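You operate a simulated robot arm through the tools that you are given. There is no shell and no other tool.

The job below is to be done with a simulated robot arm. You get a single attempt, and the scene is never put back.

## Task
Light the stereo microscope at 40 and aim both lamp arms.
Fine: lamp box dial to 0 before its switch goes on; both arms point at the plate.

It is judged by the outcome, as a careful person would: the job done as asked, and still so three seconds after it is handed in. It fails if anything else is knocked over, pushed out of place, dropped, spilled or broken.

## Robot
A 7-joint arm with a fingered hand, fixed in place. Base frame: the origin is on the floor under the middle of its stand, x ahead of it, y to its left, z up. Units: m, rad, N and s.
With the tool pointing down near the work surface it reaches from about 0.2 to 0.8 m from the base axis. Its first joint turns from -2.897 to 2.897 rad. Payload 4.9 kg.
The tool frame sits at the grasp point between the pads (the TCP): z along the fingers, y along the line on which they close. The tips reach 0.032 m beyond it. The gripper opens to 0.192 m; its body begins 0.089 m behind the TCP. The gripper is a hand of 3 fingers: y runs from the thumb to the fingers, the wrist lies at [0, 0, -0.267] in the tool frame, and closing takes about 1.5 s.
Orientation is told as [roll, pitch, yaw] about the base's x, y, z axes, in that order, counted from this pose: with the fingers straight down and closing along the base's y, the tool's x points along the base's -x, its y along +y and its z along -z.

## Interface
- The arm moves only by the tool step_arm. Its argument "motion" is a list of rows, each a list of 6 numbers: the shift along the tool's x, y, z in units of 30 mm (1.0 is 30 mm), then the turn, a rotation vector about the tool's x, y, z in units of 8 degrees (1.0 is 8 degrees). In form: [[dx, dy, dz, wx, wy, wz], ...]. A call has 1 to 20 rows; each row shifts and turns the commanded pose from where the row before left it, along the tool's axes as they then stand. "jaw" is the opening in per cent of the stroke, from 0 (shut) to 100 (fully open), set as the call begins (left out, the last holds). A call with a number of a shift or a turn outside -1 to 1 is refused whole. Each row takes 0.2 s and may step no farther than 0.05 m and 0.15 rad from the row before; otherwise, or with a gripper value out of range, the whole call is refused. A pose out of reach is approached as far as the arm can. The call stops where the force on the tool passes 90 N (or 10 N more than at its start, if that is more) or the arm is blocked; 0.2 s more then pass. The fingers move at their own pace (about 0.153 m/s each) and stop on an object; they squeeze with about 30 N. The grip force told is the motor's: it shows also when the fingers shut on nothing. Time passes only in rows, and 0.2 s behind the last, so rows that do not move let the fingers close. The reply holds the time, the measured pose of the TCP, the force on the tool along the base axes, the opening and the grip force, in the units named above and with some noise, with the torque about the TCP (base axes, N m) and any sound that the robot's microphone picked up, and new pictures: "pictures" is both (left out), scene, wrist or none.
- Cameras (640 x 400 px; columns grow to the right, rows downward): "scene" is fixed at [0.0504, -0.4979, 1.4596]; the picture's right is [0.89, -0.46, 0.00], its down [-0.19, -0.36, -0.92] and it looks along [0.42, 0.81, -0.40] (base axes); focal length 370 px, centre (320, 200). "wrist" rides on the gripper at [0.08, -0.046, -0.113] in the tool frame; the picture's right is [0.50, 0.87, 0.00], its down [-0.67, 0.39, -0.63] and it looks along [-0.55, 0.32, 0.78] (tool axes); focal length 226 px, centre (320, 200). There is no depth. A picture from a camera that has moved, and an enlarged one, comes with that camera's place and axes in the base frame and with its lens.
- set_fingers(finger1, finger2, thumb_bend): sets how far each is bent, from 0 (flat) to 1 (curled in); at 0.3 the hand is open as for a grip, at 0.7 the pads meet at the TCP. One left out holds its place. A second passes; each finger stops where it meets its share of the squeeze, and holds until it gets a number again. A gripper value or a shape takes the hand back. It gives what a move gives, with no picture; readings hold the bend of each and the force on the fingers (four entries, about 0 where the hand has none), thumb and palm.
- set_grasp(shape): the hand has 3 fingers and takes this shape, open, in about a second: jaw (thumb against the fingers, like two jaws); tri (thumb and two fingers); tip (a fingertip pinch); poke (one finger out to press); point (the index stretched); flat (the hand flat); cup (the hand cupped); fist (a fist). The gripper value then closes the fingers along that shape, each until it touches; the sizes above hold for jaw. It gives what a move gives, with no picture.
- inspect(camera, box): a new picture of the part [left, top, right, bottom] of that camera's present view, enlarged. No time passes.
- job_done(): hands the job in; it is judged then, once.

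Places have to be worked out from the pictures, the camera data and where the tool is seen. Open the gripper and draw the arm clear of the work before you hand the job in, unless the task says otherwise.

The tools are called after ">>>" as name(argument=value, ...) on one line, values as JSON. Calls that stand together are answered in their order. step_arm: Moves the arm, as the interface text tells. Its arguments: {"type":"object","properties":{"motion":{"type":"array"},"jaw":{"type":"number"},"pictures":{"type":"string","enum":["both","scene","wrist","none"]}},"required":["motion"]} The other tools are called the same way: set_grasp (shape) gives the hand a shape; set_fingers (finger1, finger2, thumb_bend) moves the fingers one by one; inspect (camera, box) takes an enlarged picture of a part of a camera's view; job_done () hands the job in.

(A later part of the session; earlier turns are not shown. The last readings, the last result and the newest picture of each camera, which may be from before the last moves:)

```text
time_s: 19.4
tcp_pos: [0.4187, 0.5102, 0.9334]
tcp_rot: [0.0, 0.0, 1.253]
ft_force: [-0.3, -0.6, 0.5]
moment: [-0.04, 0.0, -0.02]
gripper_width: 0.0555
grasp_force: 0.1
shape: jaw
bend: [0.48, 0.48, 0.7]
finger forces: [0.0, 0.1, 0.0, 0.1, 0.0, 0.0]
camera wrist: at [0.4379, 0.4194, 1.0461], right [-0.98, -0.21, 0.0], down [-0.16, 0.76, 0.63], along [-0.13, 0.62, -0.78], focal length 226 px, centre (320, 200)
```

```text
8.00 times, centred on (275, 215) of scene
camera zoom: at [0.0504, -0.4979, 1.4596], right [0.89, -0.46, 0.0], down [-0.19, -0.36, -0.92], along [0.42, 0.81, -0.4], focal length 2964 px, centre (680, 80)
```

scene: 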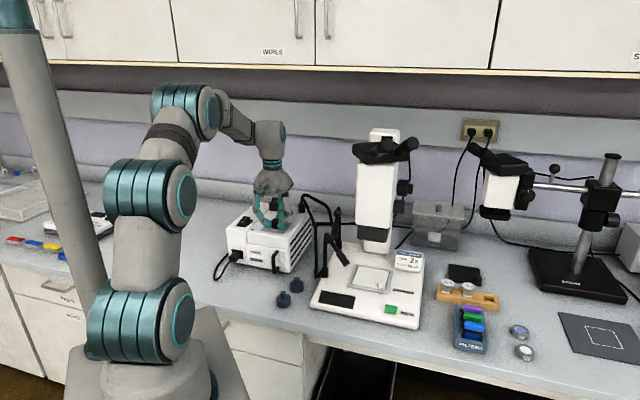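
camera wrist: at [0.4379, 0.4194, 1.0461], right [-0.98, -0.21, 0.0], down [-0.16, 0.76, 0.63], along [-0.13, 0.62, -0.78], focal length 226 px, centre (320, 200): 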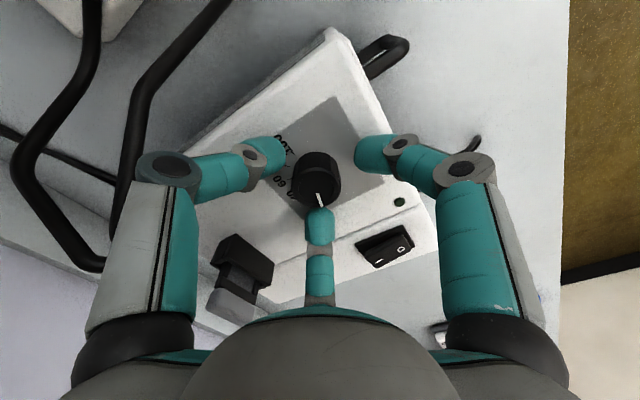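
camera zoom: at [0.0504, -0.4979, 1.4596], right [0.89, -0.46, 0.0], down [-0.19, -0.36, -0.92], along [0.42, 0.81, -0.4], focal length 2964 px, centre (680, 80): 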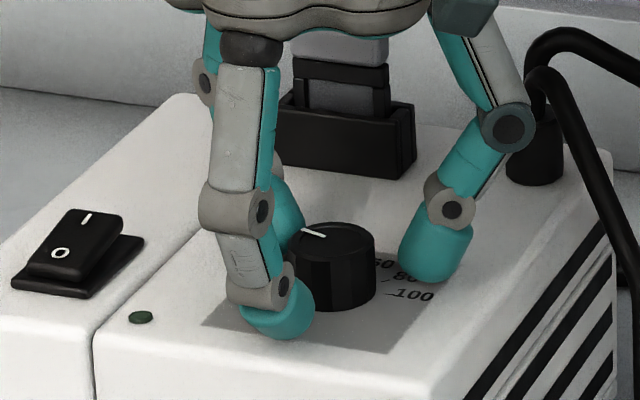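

The dial is released and looks close to 0. I rise 90 mm to view it clearly and read the pointer against the 0 tick.

>>> step_arm(motion=[[0, 0, -0.75, 0, 0, 0], [0, 0, -0.75, 0, 0, 0], [0, 0, -0.75, 0, 0, 0], [0, 0, -0.75, 0, 0, 0]], pictures="wrist")

>>> inspect(camera="wrist", box=[275, 80, 375, 180])

>>> inspect(camera="scene", box=[225, 190, 305, 250])

```text
time_s: 20.4
tcp_pos: [0.4197, 0.5098, 1.0241]
tcp_rot: [-0.001, 0.001, 1.254]
ft_force: [-0.6, 0.1, -0.3]
moment: [-0.01, 0.03, 0.02]
gripper_width: 0.0558
grasp_force: 0.2
shape: jaw
bend: [0.48, 0.48, 0.7]
finger forces: [0.1, 0.0, 0.1, 0.0, 0.1, 0.0]
camera wrist: at [0.4379, 0.4191, 1.1366], right [-0.98, -0.21, 0.0], down [-0.16, 0.76, 0.63], along [-0.13, 0.62, -0.78], focal length 226 px, centre (320, 200)
```

wrist: 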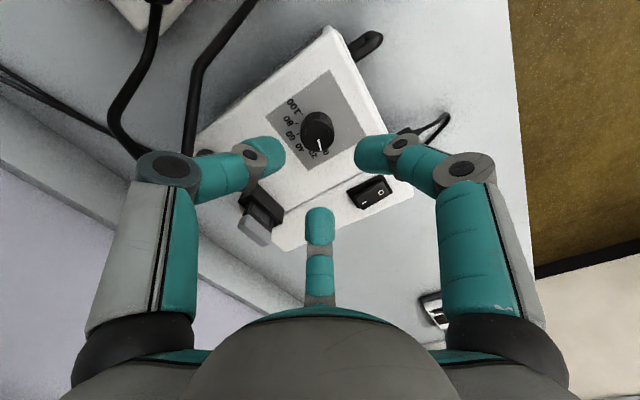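

```text
4.00 times, centred on (325, 130) of wrist
camera zoom: at [0.4379, 0.4191, 1.1366], right [-0.98, -0.21, 0.0], down [-0.16, 0.76, 0.63], along [-0.13, 0.62, -0.78], focal length 904 px, centre (300, 480)
```

zoom: 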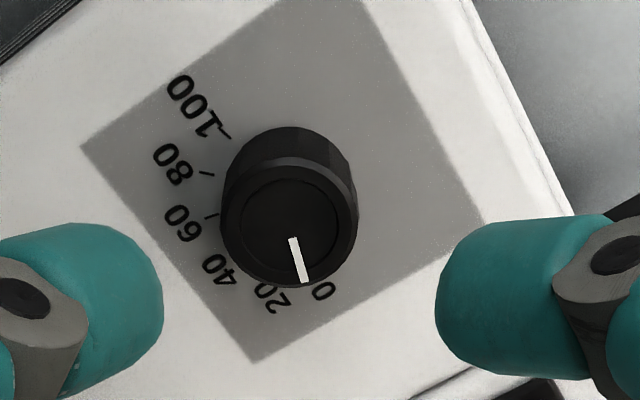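

```text
6.67 times, centred on (265, 220) of scene
camera zoom: at [0.0504, -0.4979, 1.4596], right [0.89, -0.46, 0.0], down [-0.19, -0.36, -0.92], along [0.42, 0.81, -0.4], focal length 2470 px, centre (687, 67)
```

zoom: 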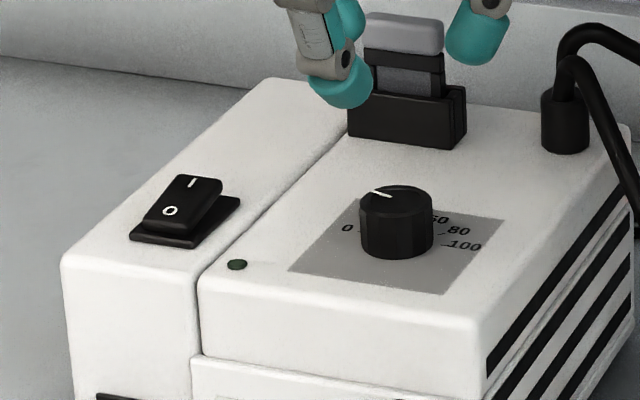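

The pointer is at or just short of 0, so I enlarge the scene view to compare it with the 0 tick from the same camera.

>>> inspect(camera="scene", box=[260, 208, 292, 228])

>>> inspect(camera="wrist", box=[295, 100, 345, 150])

```text
16.00 times, centred on (276, 218) of scene
camera zoom: at [0.0504, -0.4979, 1.4596], right [0.89, -0.46, 0.0], down [-0.19, -0.36, -0.92], along [0.42, 0.81, -0.4], focal length 5928 px, centre (1024, -88)
```

zoom: 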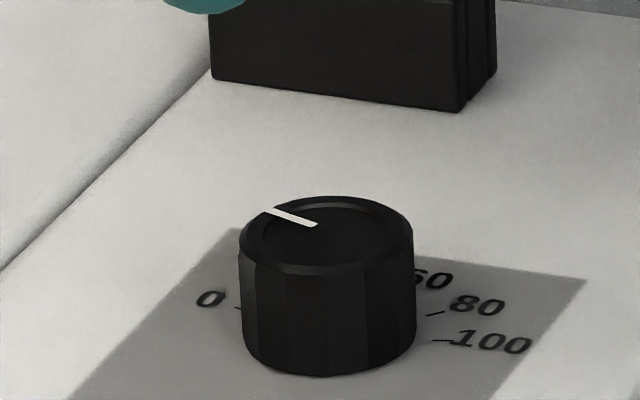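

```text
8.00 times, centred on (320, 125) of wrist
camera zoom: at [0.4379, 0.4191, 1.1366], right [-0.98, -0.21, 0.0], down [-0.16, 0.76, 0.63], along [-0.13, 0.62, -0.78], focal length 1808 px, centre (320, 800)
```

zoom: 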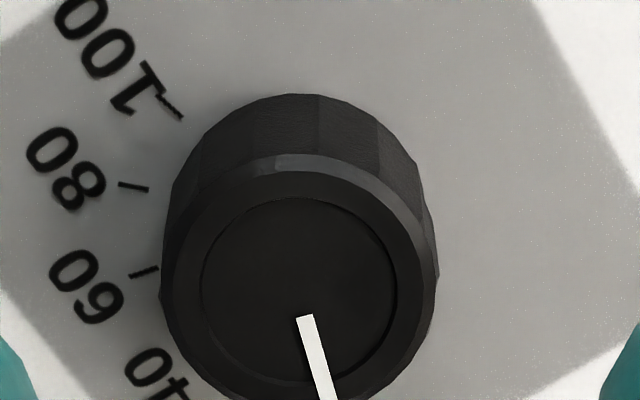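

From the same camera the pointer is about 2° short of the 0 tick. I go back down, regrip and turn 4° more counter-clockwise.

>>> step_arm(motion=[[0, 0, 0.76, 0, 0, 0], [0, 0, 0.76, 0, 0, 0], [0, 0, 0.76, 0, 0, 0], [0, 0, 0.75, 0, 0, 0], [0, 0, 0, 0, 0, 0]], pictures="none")

>>> step_arm(motion=[[0, 0, 0, 0, 0, 0], [0, 0, 0, 0, 0, 0], [0, 0, 0, 0, 0, 0], [0, 0, 0, 0, 0, 0]], jaw=0, pictures="none")

>>> step_arm(motion=[[0, 0, 0, 0, 0, -0.25], [0, 0, 0, 0, 0, -0.25], [0, 0, 0, 0, 0, 0]], pictures="wrist")

>>> inspect(camera="wrist", box=[240, 100, 400, 240])

>>> inspect(camera="scene", box=[260, 208, 292, 228])

```text
time_s: 21.6
tcp_pos: [0.4173, 0.5094, 0.9325]
tcp_rot: [0.0, 0.0, 1.252]
ft_force: [0.2, -0.2, 0.0]
moment: [-0.02, 0.01, 0.01]
gripper_width: 0.0557
grasp_force: 0.0
shape: jaw
bend: [0.48, 0.48, 0.7]
finger forces: [0.0, 0.0, 0.1, 0.0, 0.1, 0.0]
```

```text
time_s: 22.6
tcp_pos: [0.4175, 0.5095, 0.9311]
tcp_rot: [-0.001, 0.001, 1.252]
ft_force: [1.3, 0.0, -6.2]
moment: [0.02, -0.03, -0.02]
gripper_width: 0.0306
grasp_force: 29.9
shape: jaw
bend: [0.75, 0.77, 0.7]
finger forces: [25.6, 26.5, 0.0, 0.1, 26.8, 0.1]
```

```text
time_s: 23.4
tcp_pos: [0.4183, 0.5094, 0.9312]
tcp_rot: [-0.001, 0.001, 1.324]
ft_force: [0.0, -0.2, -8.4]
moment: [0.02, -0.03, -0.08]
gripper_width: 0.0306
grasp_force: 29.7
shape: jaw
bend: [0.75, 0.77, 0.7]
finger forces: [25.1, 27.2, 0.0, 0.0, 26.3, 0.1]
camera wrist: at [0.4439, 0.4205, 1.0442], right [-0.96, -0.27, 0.0], down [-0.21, 0.75, 0.63], along [-0.17, 0.61, -0.78], focal length 226 px, centre (320, 200)
```

wrist: 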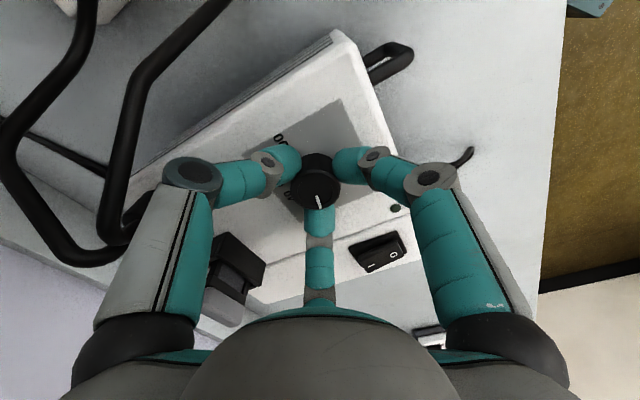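

```text
2.86 times, centred on (320, 170) of wrist
camera zoom: at [0.4439, 0.4205, 1.0442], right [-0.96, -0.27, 0.0], down [-0.21, 0.75, 0.63], along [-0.17, 0.61, -0.78], focal length 646 px, centre (320, 286)
```

zoom: 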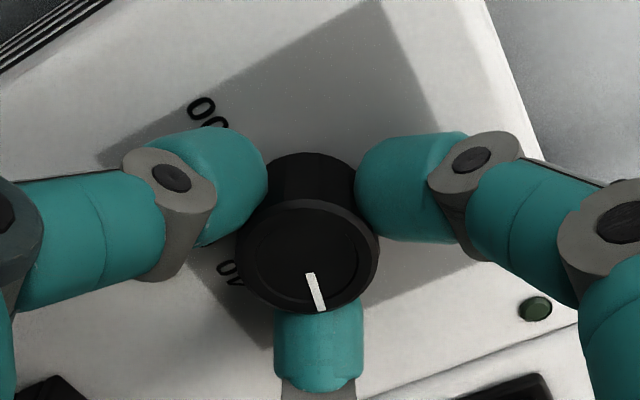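

```text
16.00 times, centred on (276, 218) of scene
camera zoom: at [0.0504, -0.4979, 1.4596], right [0.89, -0.46, 0.0], down [-0.19, -0.36, -0.92], along [0.42, 0.81, -0.4], focal length 5928 px, centre (1024, -88)
```

zoom: 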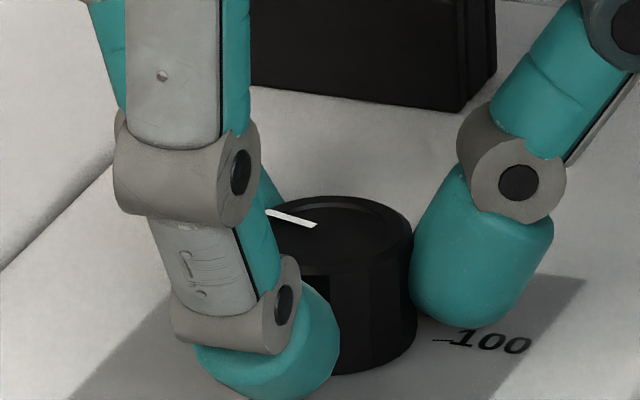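

In the scene view the pointer hardly moved though the hand turned 4°, which hints at an end stop at 0. I turn 5° more to confirm.

>>> step_arm(motion=[[0, 0, 0, 0, 0, -0.3], [0, 0, 0, 0, 0, -0.3], [0, 0, 0, 0, 0, 0]], pictures="none")

>>> inspect(camera="wrist", box=[240, 100, 400, 240])

>>> inspect(camera="scene", box=[260, 208, 292, 228])

```text
time_s: 24.2
tcp_pos: [0.418, 0.5095, 0.9322]
tcp_rot: [0.001, 0.002, 1.406]
ft_force: [-3.2, -8.6, -7.0]
moment: [-0.14, 0.03, -0.34]
gripper_width: 0.0307
grasp_force: 30.2
shape: jaw
bend: [0.75, 0.77, 0.7]
finger forces: [25.1, 30.9, 0.0, 0.0, 28.4, 0.1]
```

```text
2.86 times, centred on (320, 170) of wrist
camera zoom: at [0.4514, 0.4225, 1.0442], right [-0.94, -0.35, 0.0], down [-0.27, 0.73, 0.63], along [-0.22, 0.59, -0.78], focal length 646 px, centre (320, 286)
```

zoom: 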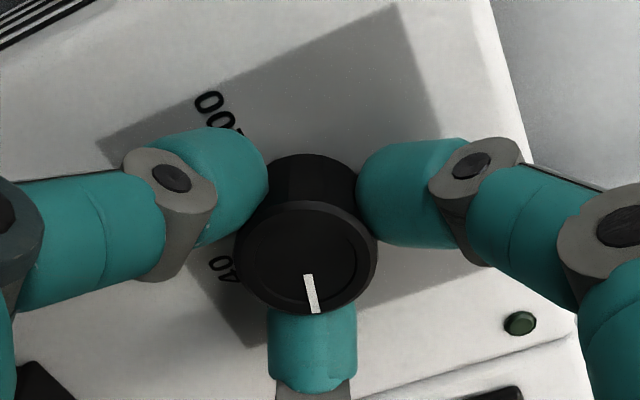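

```text
16.00 times, centred on (276, 218) of scene
camera zoom: at [0.0504, -0.4979, 1.4596], right [0.89, -0.46, 0.0], down [-0.19, -0.36, -0.92], along [0.42, 0.81, -0.4], focal length 5928 px, centre (1024, -88)
```

zoom: 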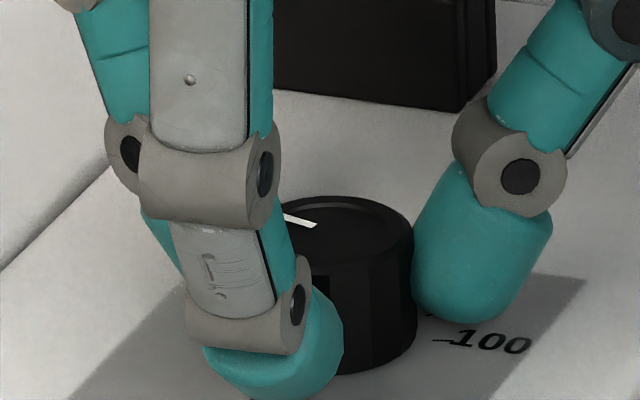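

The torque rose to 0.34 N·m and the pointer stayed put while the hand turned, so the dial is against its 0 stop. I release and rise clear.

>>> step_arm(motion=[[0, 0, 0, 0, 0, 0], [0, 0, 0, 0, 0, 0], [0, 0, 0, 0, 0, 0], [0, 0, -0.75, 0, 0, 0], [0, 0, -0.75, 0, 0, 0], [0, 0, -0.75, 0, 0, 0], [0, 0, -0.75, 0, 0, 0]], jaw=29, pictures="wrist")

>>> inspect(camera="scene", box=[260, 208, 292, 228])

>>> inspect(camera="scene", box=[225, 195, 265, 220])

>>> inspect(camera="wrist", box=[270, 80, 430, 260])

```text
time_s: 25.8
tcp_pos: [0.4188, 0.5102, 1.0209]
tcp_rot: [0.0, 0.0, 1.407]
ft_force: [1.1, 0.0, -0.5]
moment: [-0.01, 0.03, -0.02]
gripper_width: 0.0557
grasp_force: 0.0
shape: jaw
bend: [0.48, 0.48, 0.7]
finger forces: [0.1, 0.0, 0.0, 0.1, 0.1, 0.1]
camera wrist: at [0.4515, 0.4233, 1.1345], right [-0.94, -0.35, 0.0], down [-0.27, 0.73, 0.63], along [-0.22, 0.59, -0.78], focal length 226 px, centre (320, 200)
```

wrist: 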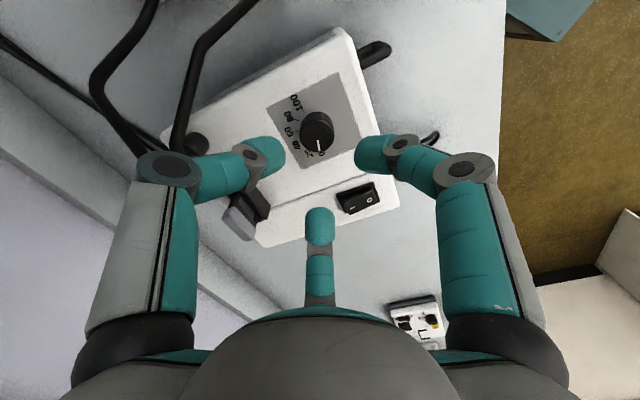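

```text
16.00 times, centred on (276, 218) of scene
camera zoom: at [0.0504, -0.4979, 1.4596], right [0.89, -0.46, 0.0], down [-0.19, -0.36, -0.92], along [0.42, 0.81, -0.4], focal length 5928 px, centre (1024, -88)
```

zoom: 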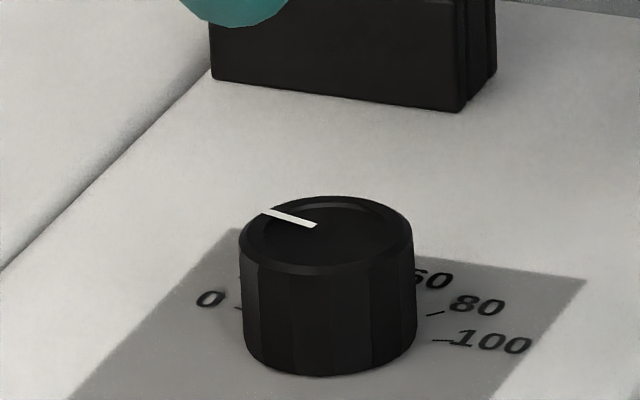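

```text
16.00 times, centred on (245, 208) of scene
camera zoom: at [0.0504, -0.4979, 1.4596], right [0.89, -0.46, 0.0], down [-0.19, -0.36, -0.92], along [0.42, 0.81, -0.4], focal length 5928 px, centre (1520, 80)
```

zoom: 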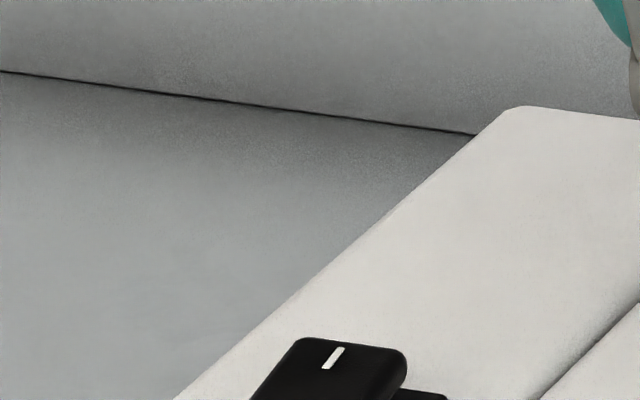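

```text
2.22 times, centred on (350, 170) of wrist
camera zoom: at [0.4515, 0.4233, 1.1345], right [-0.94, -0.35, 0.0], down [-0.27, 0.73, 0.63], along [-0.22, 0.59, -0.78], focal length 502 px, centre (253, 267)
```

zoom: 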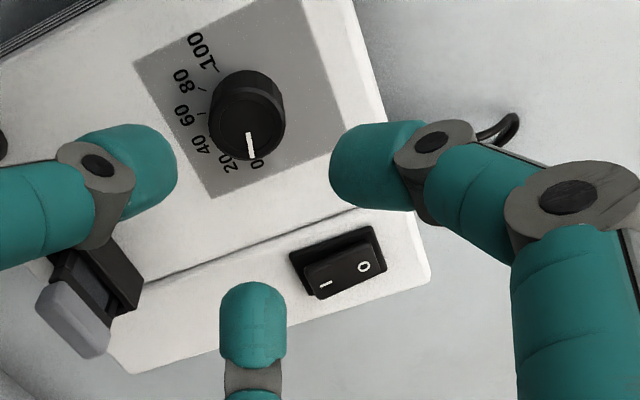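

The dial stays at 0 after release. The rocker's "I" end is at about (0.344, 0.590, 0.9125), raised 6 mm above the "O" end at (0.326, 0.573), so the lamp is off. I rise further and take the "poke" shape to see where its fingertip is.

>>> step_arm(motion=[[0, 0, -1, 0, 0, 0], [0, 0, -1, 0, 0, 0], [0, 0, -0.5, 0, 0, 0]], pictures="none")

>>> set_grasp(shape="poke")

>>> step_arm(motion=[[0, 0, 0, 0, 0, 0]])

>>> inspect(camera="scene", box=[215, 90, 335, 190])

```text
time_s: 26.6
tcp_pos: [0.4173, 0.5102, 1.0965]
tcp_rot: [-0.001, 0.001, 1.407]
ft_force: [1.0, 0.3, -0.6]
moment: [0.0, 0.01, -0.01]
gripper_width: 0.0554
grasp_force: 0.1
shape: jaw
bend: [0.48, 0.48, 0.7]
finger forces: [0.0, 0.0, 0.0, 0.0, 0.0, 0.0]
```

```text
time_s: 27.5
tcp_pos: [0.4184, 0.51, 1.0972]
tcp_rot: [-0.001, 0.0, 1.406]
ft_force: [0.3, 0.2, -0.4]
moment: [0.03, -0.03, 0.0]
gripper_width: 0.0
grasp_force: 0.1
shape: poke
bend: [1.0, 1.0, 0.91]
finger forces: [0.1, 0.1, 0.0, 0.0, 0.0, 0.0]
```

```text
time_s: 27.9
tcp_pos: [0.4182, 0.5096, 1.0967]
tcp_rot: [0.0, 0.002, 1.406]
ft_force: [0.2, -0.4, -0.1]
moment: [0.0, 0.0, 0.01]
gripper_width: 0.0001
grasp_force: 0.1
shape: poke
bend: [1.0, 1.0, 0.91]
finger forces: [0.0, 0.0, 0.0, 0.1, 0.0, 0.1]
camera wrist: at [0.4515, 0.4228, 1.2094], right [-0.94, -0.35, 0.0], down [-0.27, 0.73, 0.63], along [-0.22, 0.59, -0.78], focal length 226 px, centre (320, 200)
```

scene: 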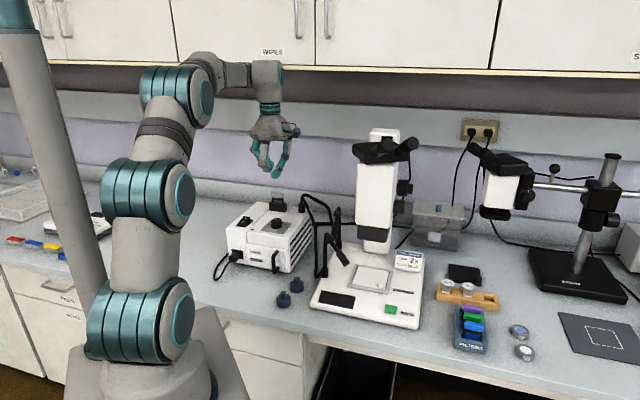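
wrist: 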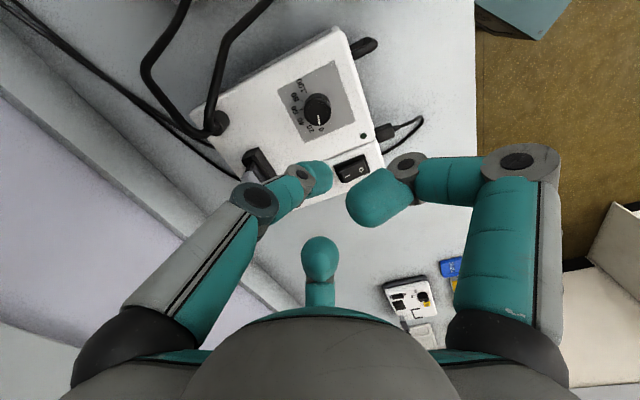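

```text
4.00 times, centred on (275, 140) of scene
camera zoom: at [0.0504, -0.4979, 1.4596], right [0.89, -0.46, 0.0], down [-0.19, -0.36, -0.92], along [0.42, 0.81, -0.4], focal length 1482 px, centre (500, 440)
```

zoom: 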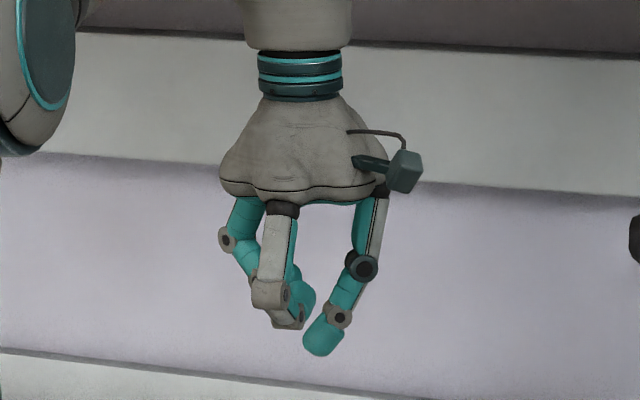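

The extended thumb tip sits on the tool axis about 0.03 m beyond the TCP, with the curled fingers some 20 mm higher. I move over the "I" end and come down to about 20 mm above it.

>>> step_arm(motion=[[-0.58, 0.7075, 0, 0, 0, 0], [-0.58, 0.7075, 0, 0, 0, 0], [-0.58, 0.7075, 0, 0, 0, 0], [-0.58, 0.7075, 0, 0, 0, 0], [0, 0, 0.8, 0, 0, 0], [0, 0, 0.8, 0, 0, 0], [0, 0, 0.8, 0, 0, 0], [0, 0, 0.8, 0, 0, 0], [0, 0, 0.8, 0, 0, 0], [0, 0, 0.3, 0, 0, 0]])

>>> inspect(camera="scene", box=[215, 150, 295, 230])

>>> inspect(camera="wrist", box=[250, 100, 410, 260])

```text
time_s: 30.1
tcp_pos: [0.348, 0.5915, 0.9672]
tcp_rot: [0.001, 0.0, 1.407]
ft_force: [-0.2, 0.6, 0.2]
moment: [0.01, 0.01, -0.03]
gripper_width: 0.0001
grasp_force: 0.1
shape: poke
bend: [1.0, 1.0, 0.91]
finger forces: [0.0, 0.0, 0.0, 0.0, 0.0, 0.0]
camera wrist: at [0.3797, 0.5054, 1.0803], right [-0.94, -0.35, 0.0], down [-0.27, 0.73, 0.63], along [-0.22, 0.59, -0.78], focal length 226 px, centre (320, 200)
```

scene: 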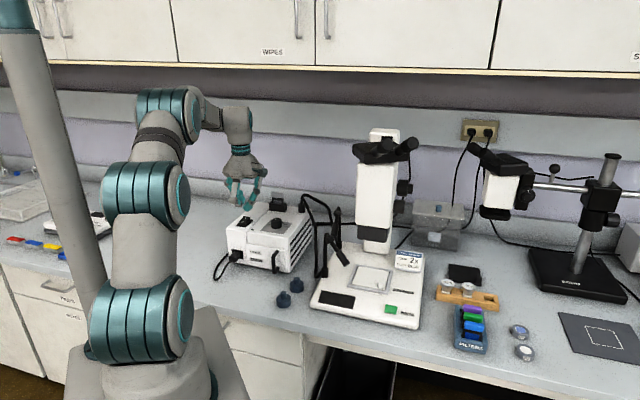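
wrist: 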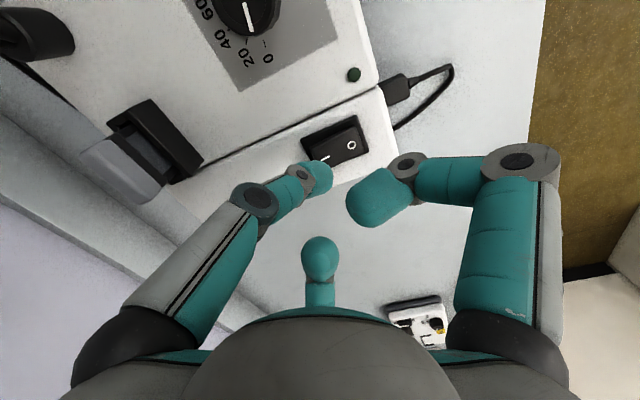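

```text
5.00 times, centred on (255, 190) of scene
camera zoom: at [0.0504, -0.4979, 1.4596], right [0.89, -0.46, 0.0], down [-0.19, -0.36, -0.92], along [0.42, 0.81, -0.4], focal length 1852 px, centre (645, 250)
```

zoom: 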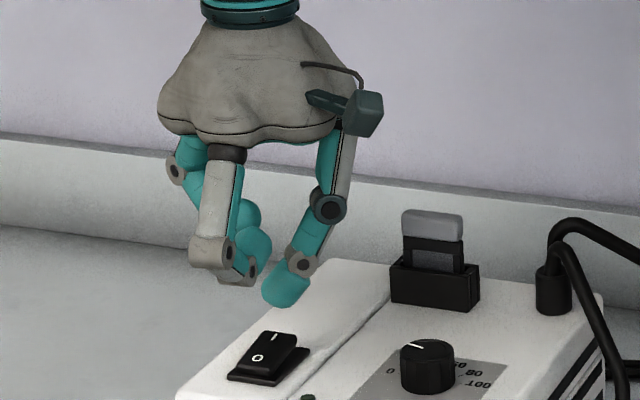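

```text
2.50 times, centred on (330, 180) of wrist
camera zoom: at [0.3797, 0.5054, 1.0803], right [-0.94, -0.35, 0.0], down [-0.27, 0.73, 0.63], along [-0.22, 0.59, -0.78], focal length 565 px, centre (295, 250)
```

zoom: 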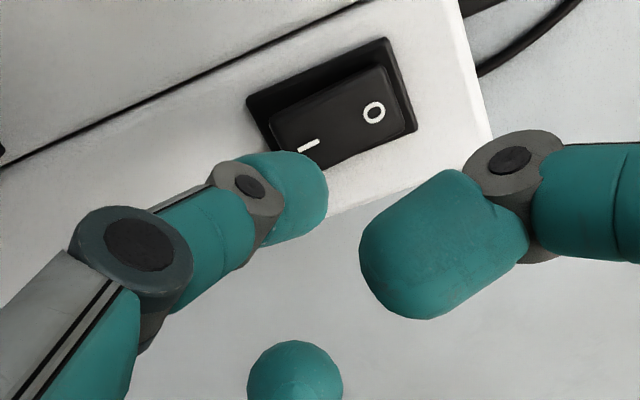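

The tip is within about 4 mm of the "I" mark, towards the rocker's far end, and about 24 mm above it. I lower gently until contact.

>>> step_arm(motion=[[0, 0, 0.4, 0, 0, 0], [0, 0, 0.3, 0, 0, 0], [0, 0, 0.1, 0, 0, 0]], pictures="none")

>>> inspect(camera="scene", box=[215, 170, 275, 230])

>>> inspect(camera="wrist", box=[250, 100, 410, 260])

```text
time_s: 30.9
tcp_pos: [0.3455, 0.5916, 0.9437]
tcp_rot: [-0.001, -0.001, 1.406]
ft_force: [0.4, 0.7, 0.5]
moment: [0.04, -0.01, -0.02]
gripper_width: 0.0
grasp_force: 0.2
shape: poke
bend: [1.0, 1.0, 0.91]
finger forces: [0.0, 0.0, 0.1, 0.0, 0.7, 0.0]
```

```text
6.67 times, centred on (245, 200) of scene
camera zoom: at [0.0504, -0.4979, 1.4596], right [0.89, -0.46, 0.0], down [-0.19, -0.36, -0.92], along [0.42, 0.81, -0.4], focal length 2470 px, centre (820, 200)
```

zoom: 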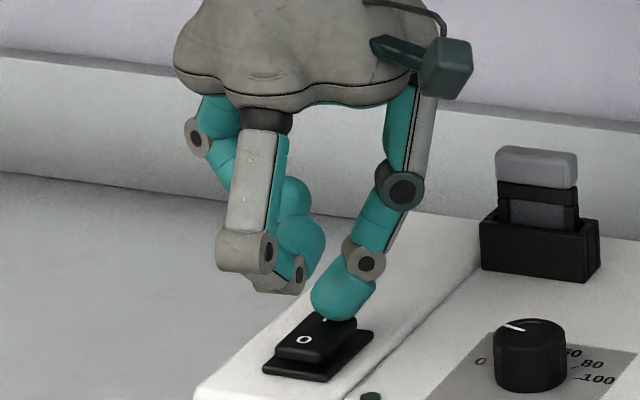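

```text
2.50 times, centred on (330, 180) of wrist
camera zoom: at [0.379, 0.5054, 1.0565], right [-0.94, -0.35, 0.0], down [-0.27, 0.73, 0.63], along [-0.22, 0.59, -0.78], focal length 565 px, centre (295, 250)
```

zoom: 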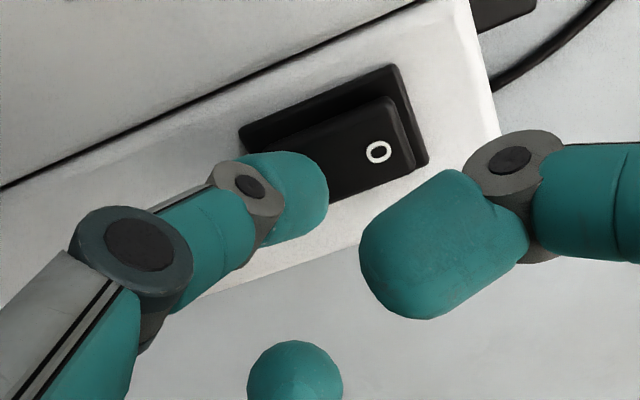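

The tip now touches the rocker's "I" end, with the thumb force at 0.7 N. I press down in small steps.

>>> step_arm(motion=[[0, 0, 0.1, 0, 0, 0], [0, 0, 0.1, 0, 0, 0]], pictures="none")

>>> inspect(camera="scene", box=[215, 170, 275, 230])

```text
time_s: 31.5
tcp_pos: [0.3473, 0.5929, 0.9414]
tcp_rot: [-0.002, -0.006, 1.408]
ft_force: [1.7, -0.7, 16.7]
moment: [-0.11, -0.19, 0.02]
gripper_width: 0.0
grasp_force: 0.0
shape: poke
bend: [1.0, 1.0, 0.91]
finger forces: [0.1, 0.1, 0.0, 0.0, 18.1, 0.0]
```

```text
6.67 times, centred on (245, 200) of scene
camera zoom: at [0.0504, -0.4979, 1.4596], right [0.89, -0.46, 0.0], down [-0.19, -0.36, -0.92], along [0.42, 0.81, -0.4], focal length 2470 px, centre (820, 200)
```

zoom: 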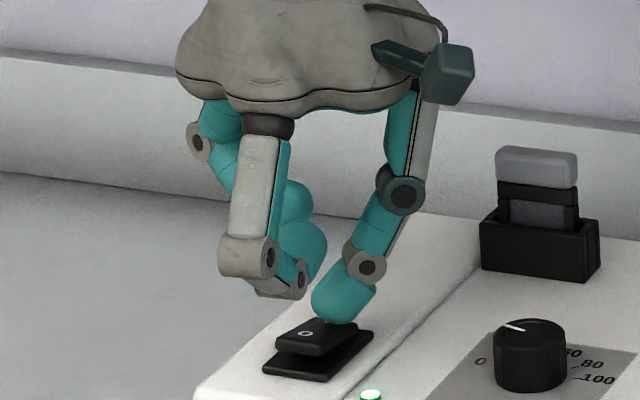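

The rocker has tipped over to "I" and the green lamp has come on, with the dial still at 0. I lift off and rise clear.

>>> step_arm(motion=[[0, 0, -0.5, 0, 0, 0], [0, 0, -1, 0, 0, 0], [0, 0, -1, 0, 0, 0], [0, 0, -1, 0, 0, 0]], pictures="wrist")

>>> inspect(camera="scene", box=[215, 180, 305, 250])

```text
time_s: 32.5
tcp_pos: [0.3461, 0.5915, 1.0426]
tcp_rot: [0.0, 0.003, 1.406]
ft_force: [0.1, 0.2, -0.3]
moment: [0.0, -0.03, 0.05]
gripper_width: 0.0002
grasp_force: 0.1
shape: poke
bend: [1.0, 1.0, 0.91]
finger forces: [0.1, 0.0, 0.1, 0.1, 0.1, 0.0]
camera wrist: at [0.3797, 0.5054, 1.155], right [-0.94, -0.35, 0.0], down [-0.27, 0.73, 0.63], along [-0.22, 0.59, -0.78], focal length 226 px, centre (320, 200)
```

wrist: 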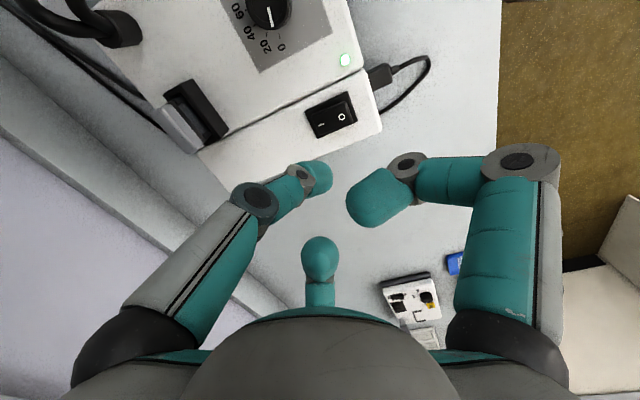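

```text
5.71 times, centred on (260, 215) of scene
camera zoom: at [0.0504, -0.4979, 1.4596], right [0.89, -0.46, 0.0], down [-0.19, -0.36, -0.92], along [0.42, 0.81, -0.4], focal length 2117 px, centre (663, 114)
```

zoom: 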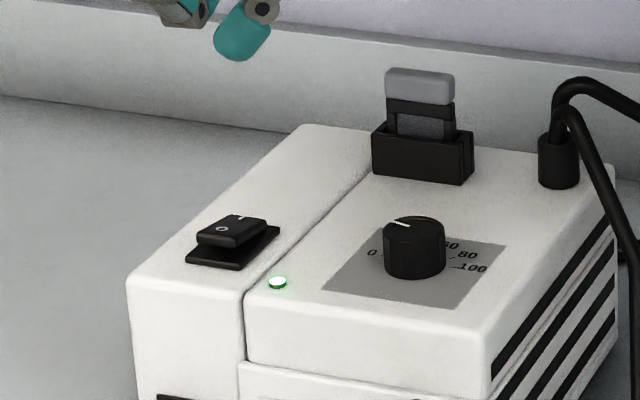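

The switch is on. I check the dial pointer closely, as its angle looks a little different in this picture.

>>> inspect(camera="scene", box=[260, 208, 292, 228])

>>> inspect(camera="wrist", box=[220, 0, 340, 80])

```text
16.00 times, centred on (276, 218) of scene
camera zoom: at [0.0504, -0.4979, 1.4596], right [0.89, -0.46, 0.0], down [-0.19, -0.36, -0.92], along [0.42, 0.81, -0.4], focal length 5928 px, centre (1024, -88)
```

zoom: 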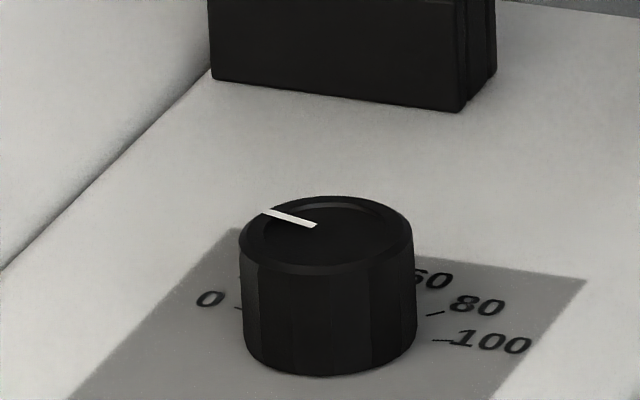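

```text
5.00 times, centred on (280, 40) of wrist
camera zoom: at [0.3797, 0.5054, 1.155], right [-0.94, -0.35, 0.0], down [-0.27, 0.73, 0.63], along [-0.22, 0.59, -0.78], focal length 1130 px, centre (520, 1000)
```

zoom: 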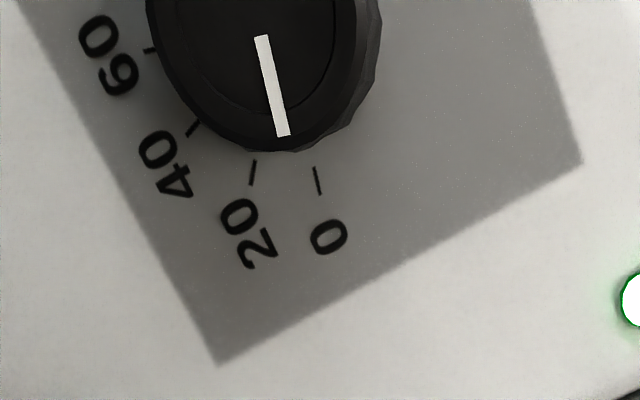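

The dial is unchanged, its pointer parallel to the 0 tick, and the "on" lamp is lit. Next I rise, return to the jaw shape and go back over the knob to set 40, which is 60° clockwise from 0.

>>> step_arm(motion=[[0, 0, -1, 0, 0, 0], [0, 0, -1, 0, 0, 0]], pictures="none")

>>> set_grasp(shape="jaw")

>>> step_arm(motion=[[0.58, -0.703, 0, 0, 0, 0], [0.58, -0.703, 0, 0, 0, 0], [0.58, -0.703, 0, 0, 0, 0], [0.58, -0.703, 0, 0, 0, 0], [0, 0, 0.9, 0, 0, 0], [0, 0, 0.9, 0, 0, 0], [0, 0, 0.9, 0, 0, 0]], jaw=29, pictures="wrist")

>>> inspect(camera="wrist", box=[270, 80, 390, 180])

```text
time_s: 33.1
tcp_pos: [0.3464, 0.5923, 1.1024]
tcp_rot: [-0.001, 0.001, 1.409]
ft_force: [0.2, 0.2, -0.9]
moment: [-0.02, 0.0, 0.0]
gripper_width: 0.0001
grasp_force: 0.1
shape: poke
bend: [1.0, 1.0, 0.91]
finger forces: [0.1, 0.0, 0.0, 0.1, 0.0, 0.0]
```

```text
time_s: 34.0
tcp_pos: [0.3465, 0.5926, 1.1035]
tcp_rot: [0.0, 0.001, 1.407]
ft_force: [0.5, 0.4, 0.6]
moment: [-0.02, 0.0, -0.03]
gripper_width: 0.1919
grasp_force: 0.1
shape: jaw
bend: [0.3, 0.3, 0.3]
finger forces: [0.1, 0.1, 0.1, 0.0, 0.0, 0.0]
```

```text
time_s: 35.6
tcp_pos: [0.4187, 0.5097, 1.0221]
tcp_rot: [0.002, -0.002, 1.407]
ft_force: [-0.2, -0.4, 0.2]
moment: [0.01, 0.0, 0.02]
gripper_width: 0.0558
grasp_force: 0.0
shape: jaw
bend: [0.48, 0.48, 0.7]
finger forces: [0.0, 0.0, 0.0, 0.1, 0.0, 0.0]
camera wrist: at [0.4516, 0.4229, 1.1348], right [-0.94, -0.35, 0.0], down [-0.27, 0.72, 0.63], along [-0.22, 0.59, -0.77], focal length 226 px, centre (320, 200)
```

wrist: 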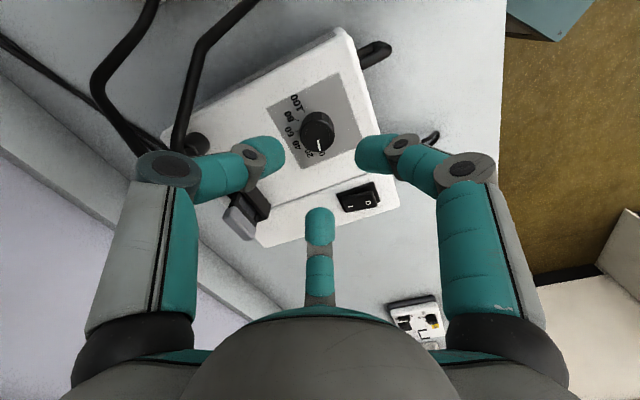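

```text
4.00 times, centred on (330, 130) of wrist
camera zoom: at [0.4516, 0.4229, 1.1348], right [-0.94, -0.35, 0.0], down [-0.27, 0.72, 0.63], along [-0.22, 0.59, -0.77], focal length 904 px, centre (280, 480)
```

zoom: 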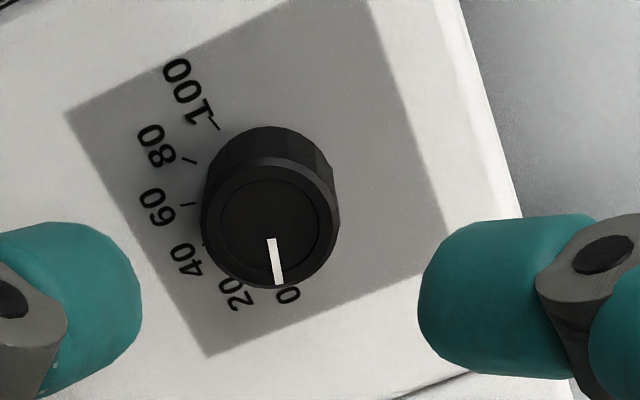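

The hand is back over the knob exactly as before. I descend, grip and turn 56° clockwise.

>>> step_arm(motion=[[0, 0, 0.75, 0, 0, 0], [0, 0, 0.75, 0, 0, 0], [0, 0, 0.75, 0, 0, 0], [0, 0, 0.75, 0, 0, 0], [0, 0, 0, 0, 0, 0]], pictures="none")

>>> step_arm(motion=[[0, 0, 0, 0, 0, 0], [0, 0, 0, 0, 0, 0], [0, 0, 0, 0, 0, 0], [0, 0, 0, 0, 0, 0]], jaw=0, pictures="none")

>>> inspect(camera="wrist", box=[240, 100, 400, 240])

>>> step_arm(motion=[[0, 0, 0, 0, 0, 0.7], [0, 0, 0, 0, 0, 0.7], [0, 0, 0, 0, 0, 0.7], [0, 0, 0, 0, 0, 0.7], [0, 0, 0, 0, 0, 0]], pictures="none")

>>> inspect(camera="wrist", box=[240, 100, 400, 240])

```text
time_s: 36.8
tcp_pos: [0.4187, 0.5087, 0.9319]
tcp_rot: [-0.001, -0.001, 1.406]
ft_force: [0.3, 0.1, -0.5]
moment: [0.0, 0.0, 0.0]
gripper_width: 0.0562
grasp_force: 0.0
shape: jaw
bend: [0.48, 0.48, 0.7]
finger forces: [0.0, 0.0, 0.0, 0.0, 0.0, 0.0]
```

```text
time_s: 37.8
tcp_pos: [0.4166, 0.509, 0.9316]
tcp_rot: [0.0, 0.001, 1.407]
ft_force: [0.1, -1.3, -5.5]
moment: [-0.02, 0.0, 0.01]
gripper_width: 0.0299
grasp_force: 29.7
shape: jaw
bend: [0.74, 0.77, 0.7]
finger forces: [26.2, 25.5, 0.1, 0.0, 26.5, 0.0]
```

```text
2.86 times, centred on (320, 170) of wrist
camera zoom: at [0.4511, 0.4222, 1.0444], right [-0.94, -0.35, 0.0], down [-0.27, 0.73, 0.63], along [-0.22, 0.59, -0.78], focal length 646 px, centre (320, 286)
```

zoom: 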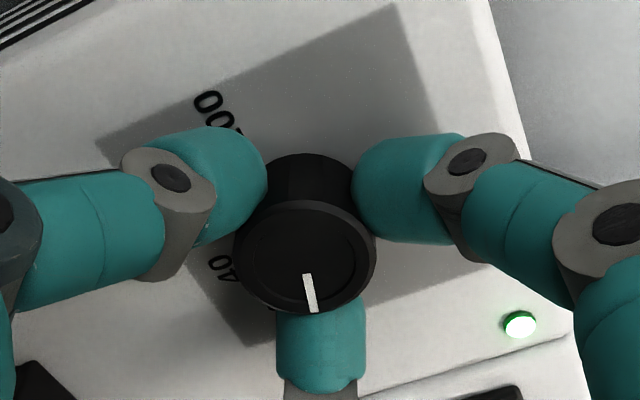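

```text
time_s: 39.0
tcp_pos: [0.417, 0.5105, 0.9323]
tcp_rot: [0.0, 0.003, 1.016]
ft_force: [-7.6, 0.9, -7.2]
moment: [0.02, 0.17, 0.04]
gripper_width: 0.0301
grasp_force: 29.6
shape: jaw
bend: [0.74, 0.77, 0.7]
finger forces: [30.7, 28.0, 0.1, 0.1, 24.2, 0.1]
```

```text
2.86 times, centred on (320, 170) of wrist
camera zoom: at [0.4155, 0.4172, 1.0444], right [-1.0, 0.03, 0.0], down [0.03, 0.78, 0.63], along [0.02, 0.63, -0.78], focal length 646 px, centre (320, 286)
```

zoom: 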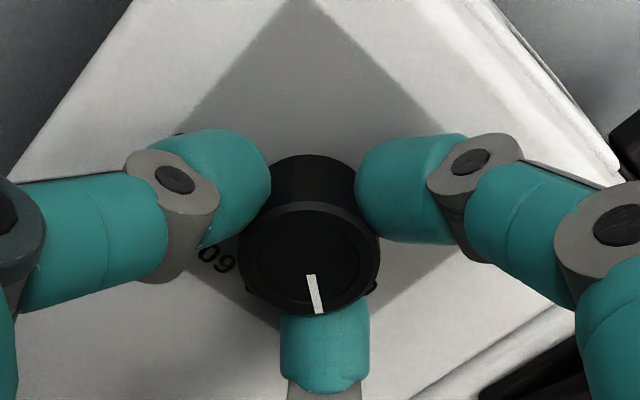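

The knob follows with only a small lag. I continue the turn by another 34°, then check against the 40 tick.

>>> step_arm(motion=[[0, 0, 0, 0, 0, 0.7], [0, 0, 0, 0, 0, 0.7], [0, 0, 0, 0, 0, 0.7], [0, 0, 0, 0, 0, 0.7], [0, 0, 0, 0, 0, 0.7], [0, 0, 0, 0, 0, 0.7], [0, 0, 0, 0, 0, 0]], pictures="none")

>>> inspect(camera="wrist", box=[240, 100, 400, 240])

>>> inspect(camera="scene", box=[255, 200, 303, 230])

```text
time_s: 40.6
tcp_pos: [0.4166, 0.5106, 0.9322]
tcp_rot: [0.0, -0.001, 0.429]
ft_force: [-12.1, 13.3, -13.5]
moment: [0.42, 0.38, 0.1]
gripper_width: 0.029
grasp_force: 30.5
shape: jaw
bend: [0.74, 0.77, 0.7]
finger forces: [33.4, 30.1, 0.1, 0.0, 19.8, 0.0]
```

```text
2.86 times, centred on (320, 170) of wrist
camera zoom: at [0.3651, 0.4346, 1.0447], right [-0.82, 0.58, 0.0], down [0.45, 0.63, 0.63], along [0.37, 0.51, -0.78], focal length 646 px, centre (320, 286)
```

zoom: 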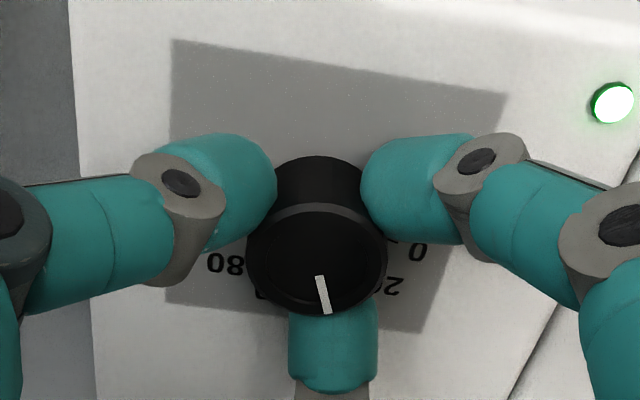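

```text
13.33 times, centred on (279, 215) of scene
camera zoom: at [0.0504, -0.4979, 1.4596], right [0.89, -0.46, 0.0], down [-0.19, -0.36, -0.92], along [0.42, 0.81, -0.4], focal length 4940 px, centre (867, 0)
```

zoom: 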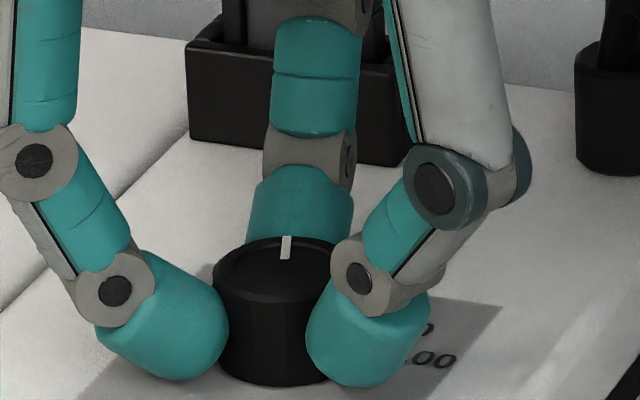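

The scene view puts the pointer about 56° from 0, roughly 37. I turn 4° more, release and rise to compare it with the 40 tick.

>>> step_arm(motion=[[0.01, 0.04, 0, 0, 0, 0.25], [0, 0, 0, 0, 0, 0.25], [0, 0, 0, 0, 0, 0]], pictures="none")

>>> step_arm(motion=[[0, 0, 0, 0, 0, 0], [0, 0, 0, 0, 0, 0], [0, 0, 0, 0, 0, 0], [0, 0, -0.5, 0, 0, 0], [0, 0, -0.75, 0, 0, 0], [0, 0, -0.75, 0, 0, 0], [0, 0, -0.75, 0, 0, 0]], jaw=28, pictures="wrist")

>>> inspect(camera="wrist", box=[270, 80, 390, 180])

>>> inspect(camera="scene", box=[255, 200, 303, 230])

```text
time_s: 41.4
tcp_pos: [0.4166, 0.511, 0.9324]
tcp_rot: [0.0, 0.001, 0.36]
ft_force: [-6.0, 10.0, -14.5]
moment: [0.37, 0.22, 0.04]
gripper_width: 0.0291
grasp_force: 30.4
shape: jaw
bend: [0.74, 0.77, 0.7]
finger forces: [31.3, 29.4, 0.0, 0.0, 22.0, 0.1]
```

```text
time_s: 43.0
tcp_pos: [0.4159, 0.5112, 1.0154]
tcp_rot: [-0.001, 0.0, 0.358]
ft_force: [-0.1, -0.2, 0.1]
moment: [0.02, -0.01, -0.02]
gripper_width: 0.0537
grasp_force: 0.0
shape: jaw
bend: [0.49, 0.49, 0.7]
finger forces: [0.2, 0.1, 0.0, 0.1, 0.1, 0.0]
camera wrist: at [0.3588, 0.4389, 1.1278], right [-0.77, 0.63, 0.0], down [0.49, 0.6, 0.63], along [0.4, 0.49, -0.78], focal length 226 px, centre (320, 200)
```

wrist: 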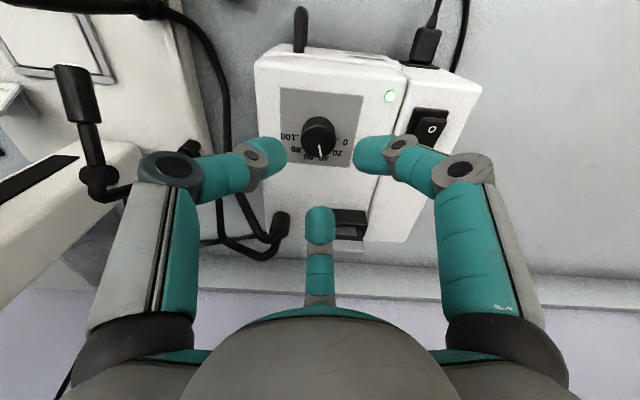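

```text
4.00 times, centred on (330, 130) of wrist
camera zoom: at [0.3588, 0.4389, 1.1278], right [-0.77, 0.63, 0.0], down [0.49, 0.6, 0.63], along [0.4, 0.49, -0.78], focal length 904 px, centre (280, 480)
```

zoom: 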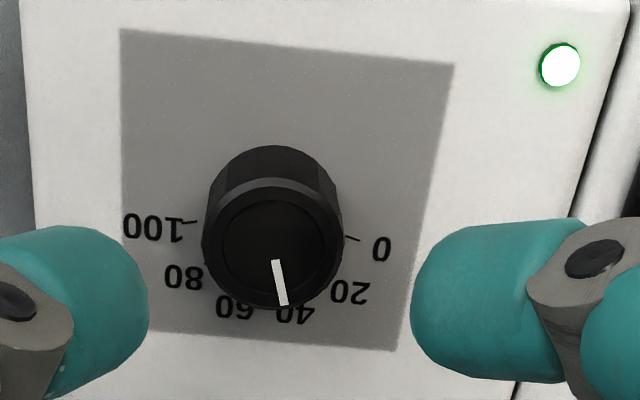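

```text
13.33 times, centred on (279, 215) of scene
camera zoom: at [0.0504, -0.4979, 1.4596], right [0.89, -0.46, 0.0], down [-0.19, -0.36, -0.92], along [0.42, 0.81, -0.4], focal length 4940 px, centre (867, 0)
```

zoom: 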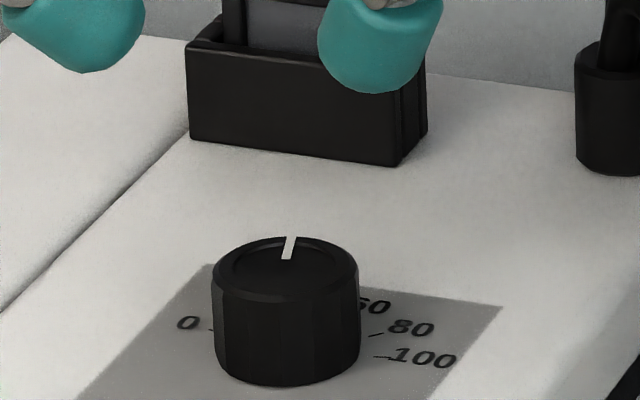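

By the scene view the pointer is about 58° from 0, roughly 38.7. To judge it properly I put the wrist camera straight above the knob.

>>> step_arm(motion=[[0, 0, -1.0, 0, 0, 0], [-0.79, 0.49, -0.1, 0, 0, 0], [-0.79, 0.49, -0.1, 0, 0, 0], [-0.79, 0.49, 0, 0, 0, 0]], pictures="wrist")

>>> inspect(camera="wrist", box=[280, 0, 360, 70])

```text
time_s: 44.0
tcp_pos: [0.4682, 0.5759, 1.0528]
tcp_rot: [0.001, -0.001, 0.359]
ft_force: [-0.4, -0.1, 0.9]
moment: [0.0, -0.01, -0.05]
gripper_width: 0.054
grasp_force: 0.1
shape: jaw
bend: [0.49, 0.49, 0.7]
finger forces: [0.0, 0.0, 0.1, 0.0, 0.0, 0.1]
camera wrist: at [0.4107, 0.5053, 1.165], right [-0.77, 0.63, 0.0], down [0.49, 0.6, 0.63], along [0.4, 0.49, -0.77], focal length 226 px, centre (320, 200)
```

wrist: 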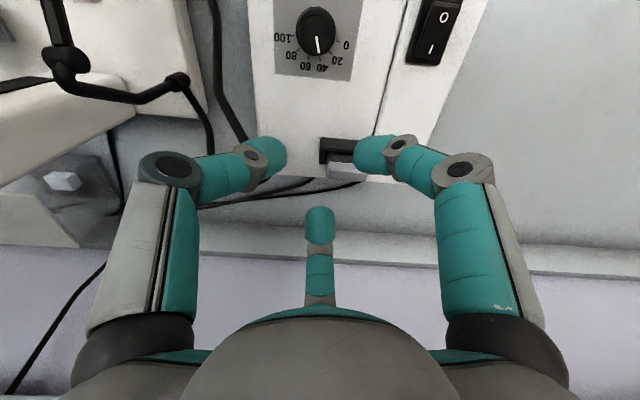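

```text
5.71 times, centred on (320, 35) of wrist
camera zoom: at [0.4107, 0.5053, 1.165], right [-0.77, 0.63, 0.0], down [0.49, 0.6, 0.63], along [0.4, 0.49, -0.77], focal length 1292 px, centre (320, 1143)
```

zoom: 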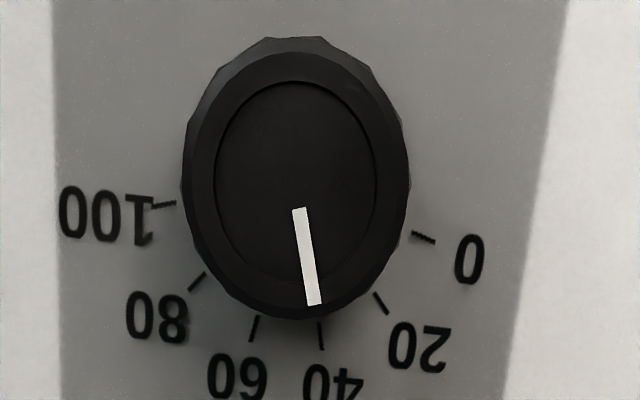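

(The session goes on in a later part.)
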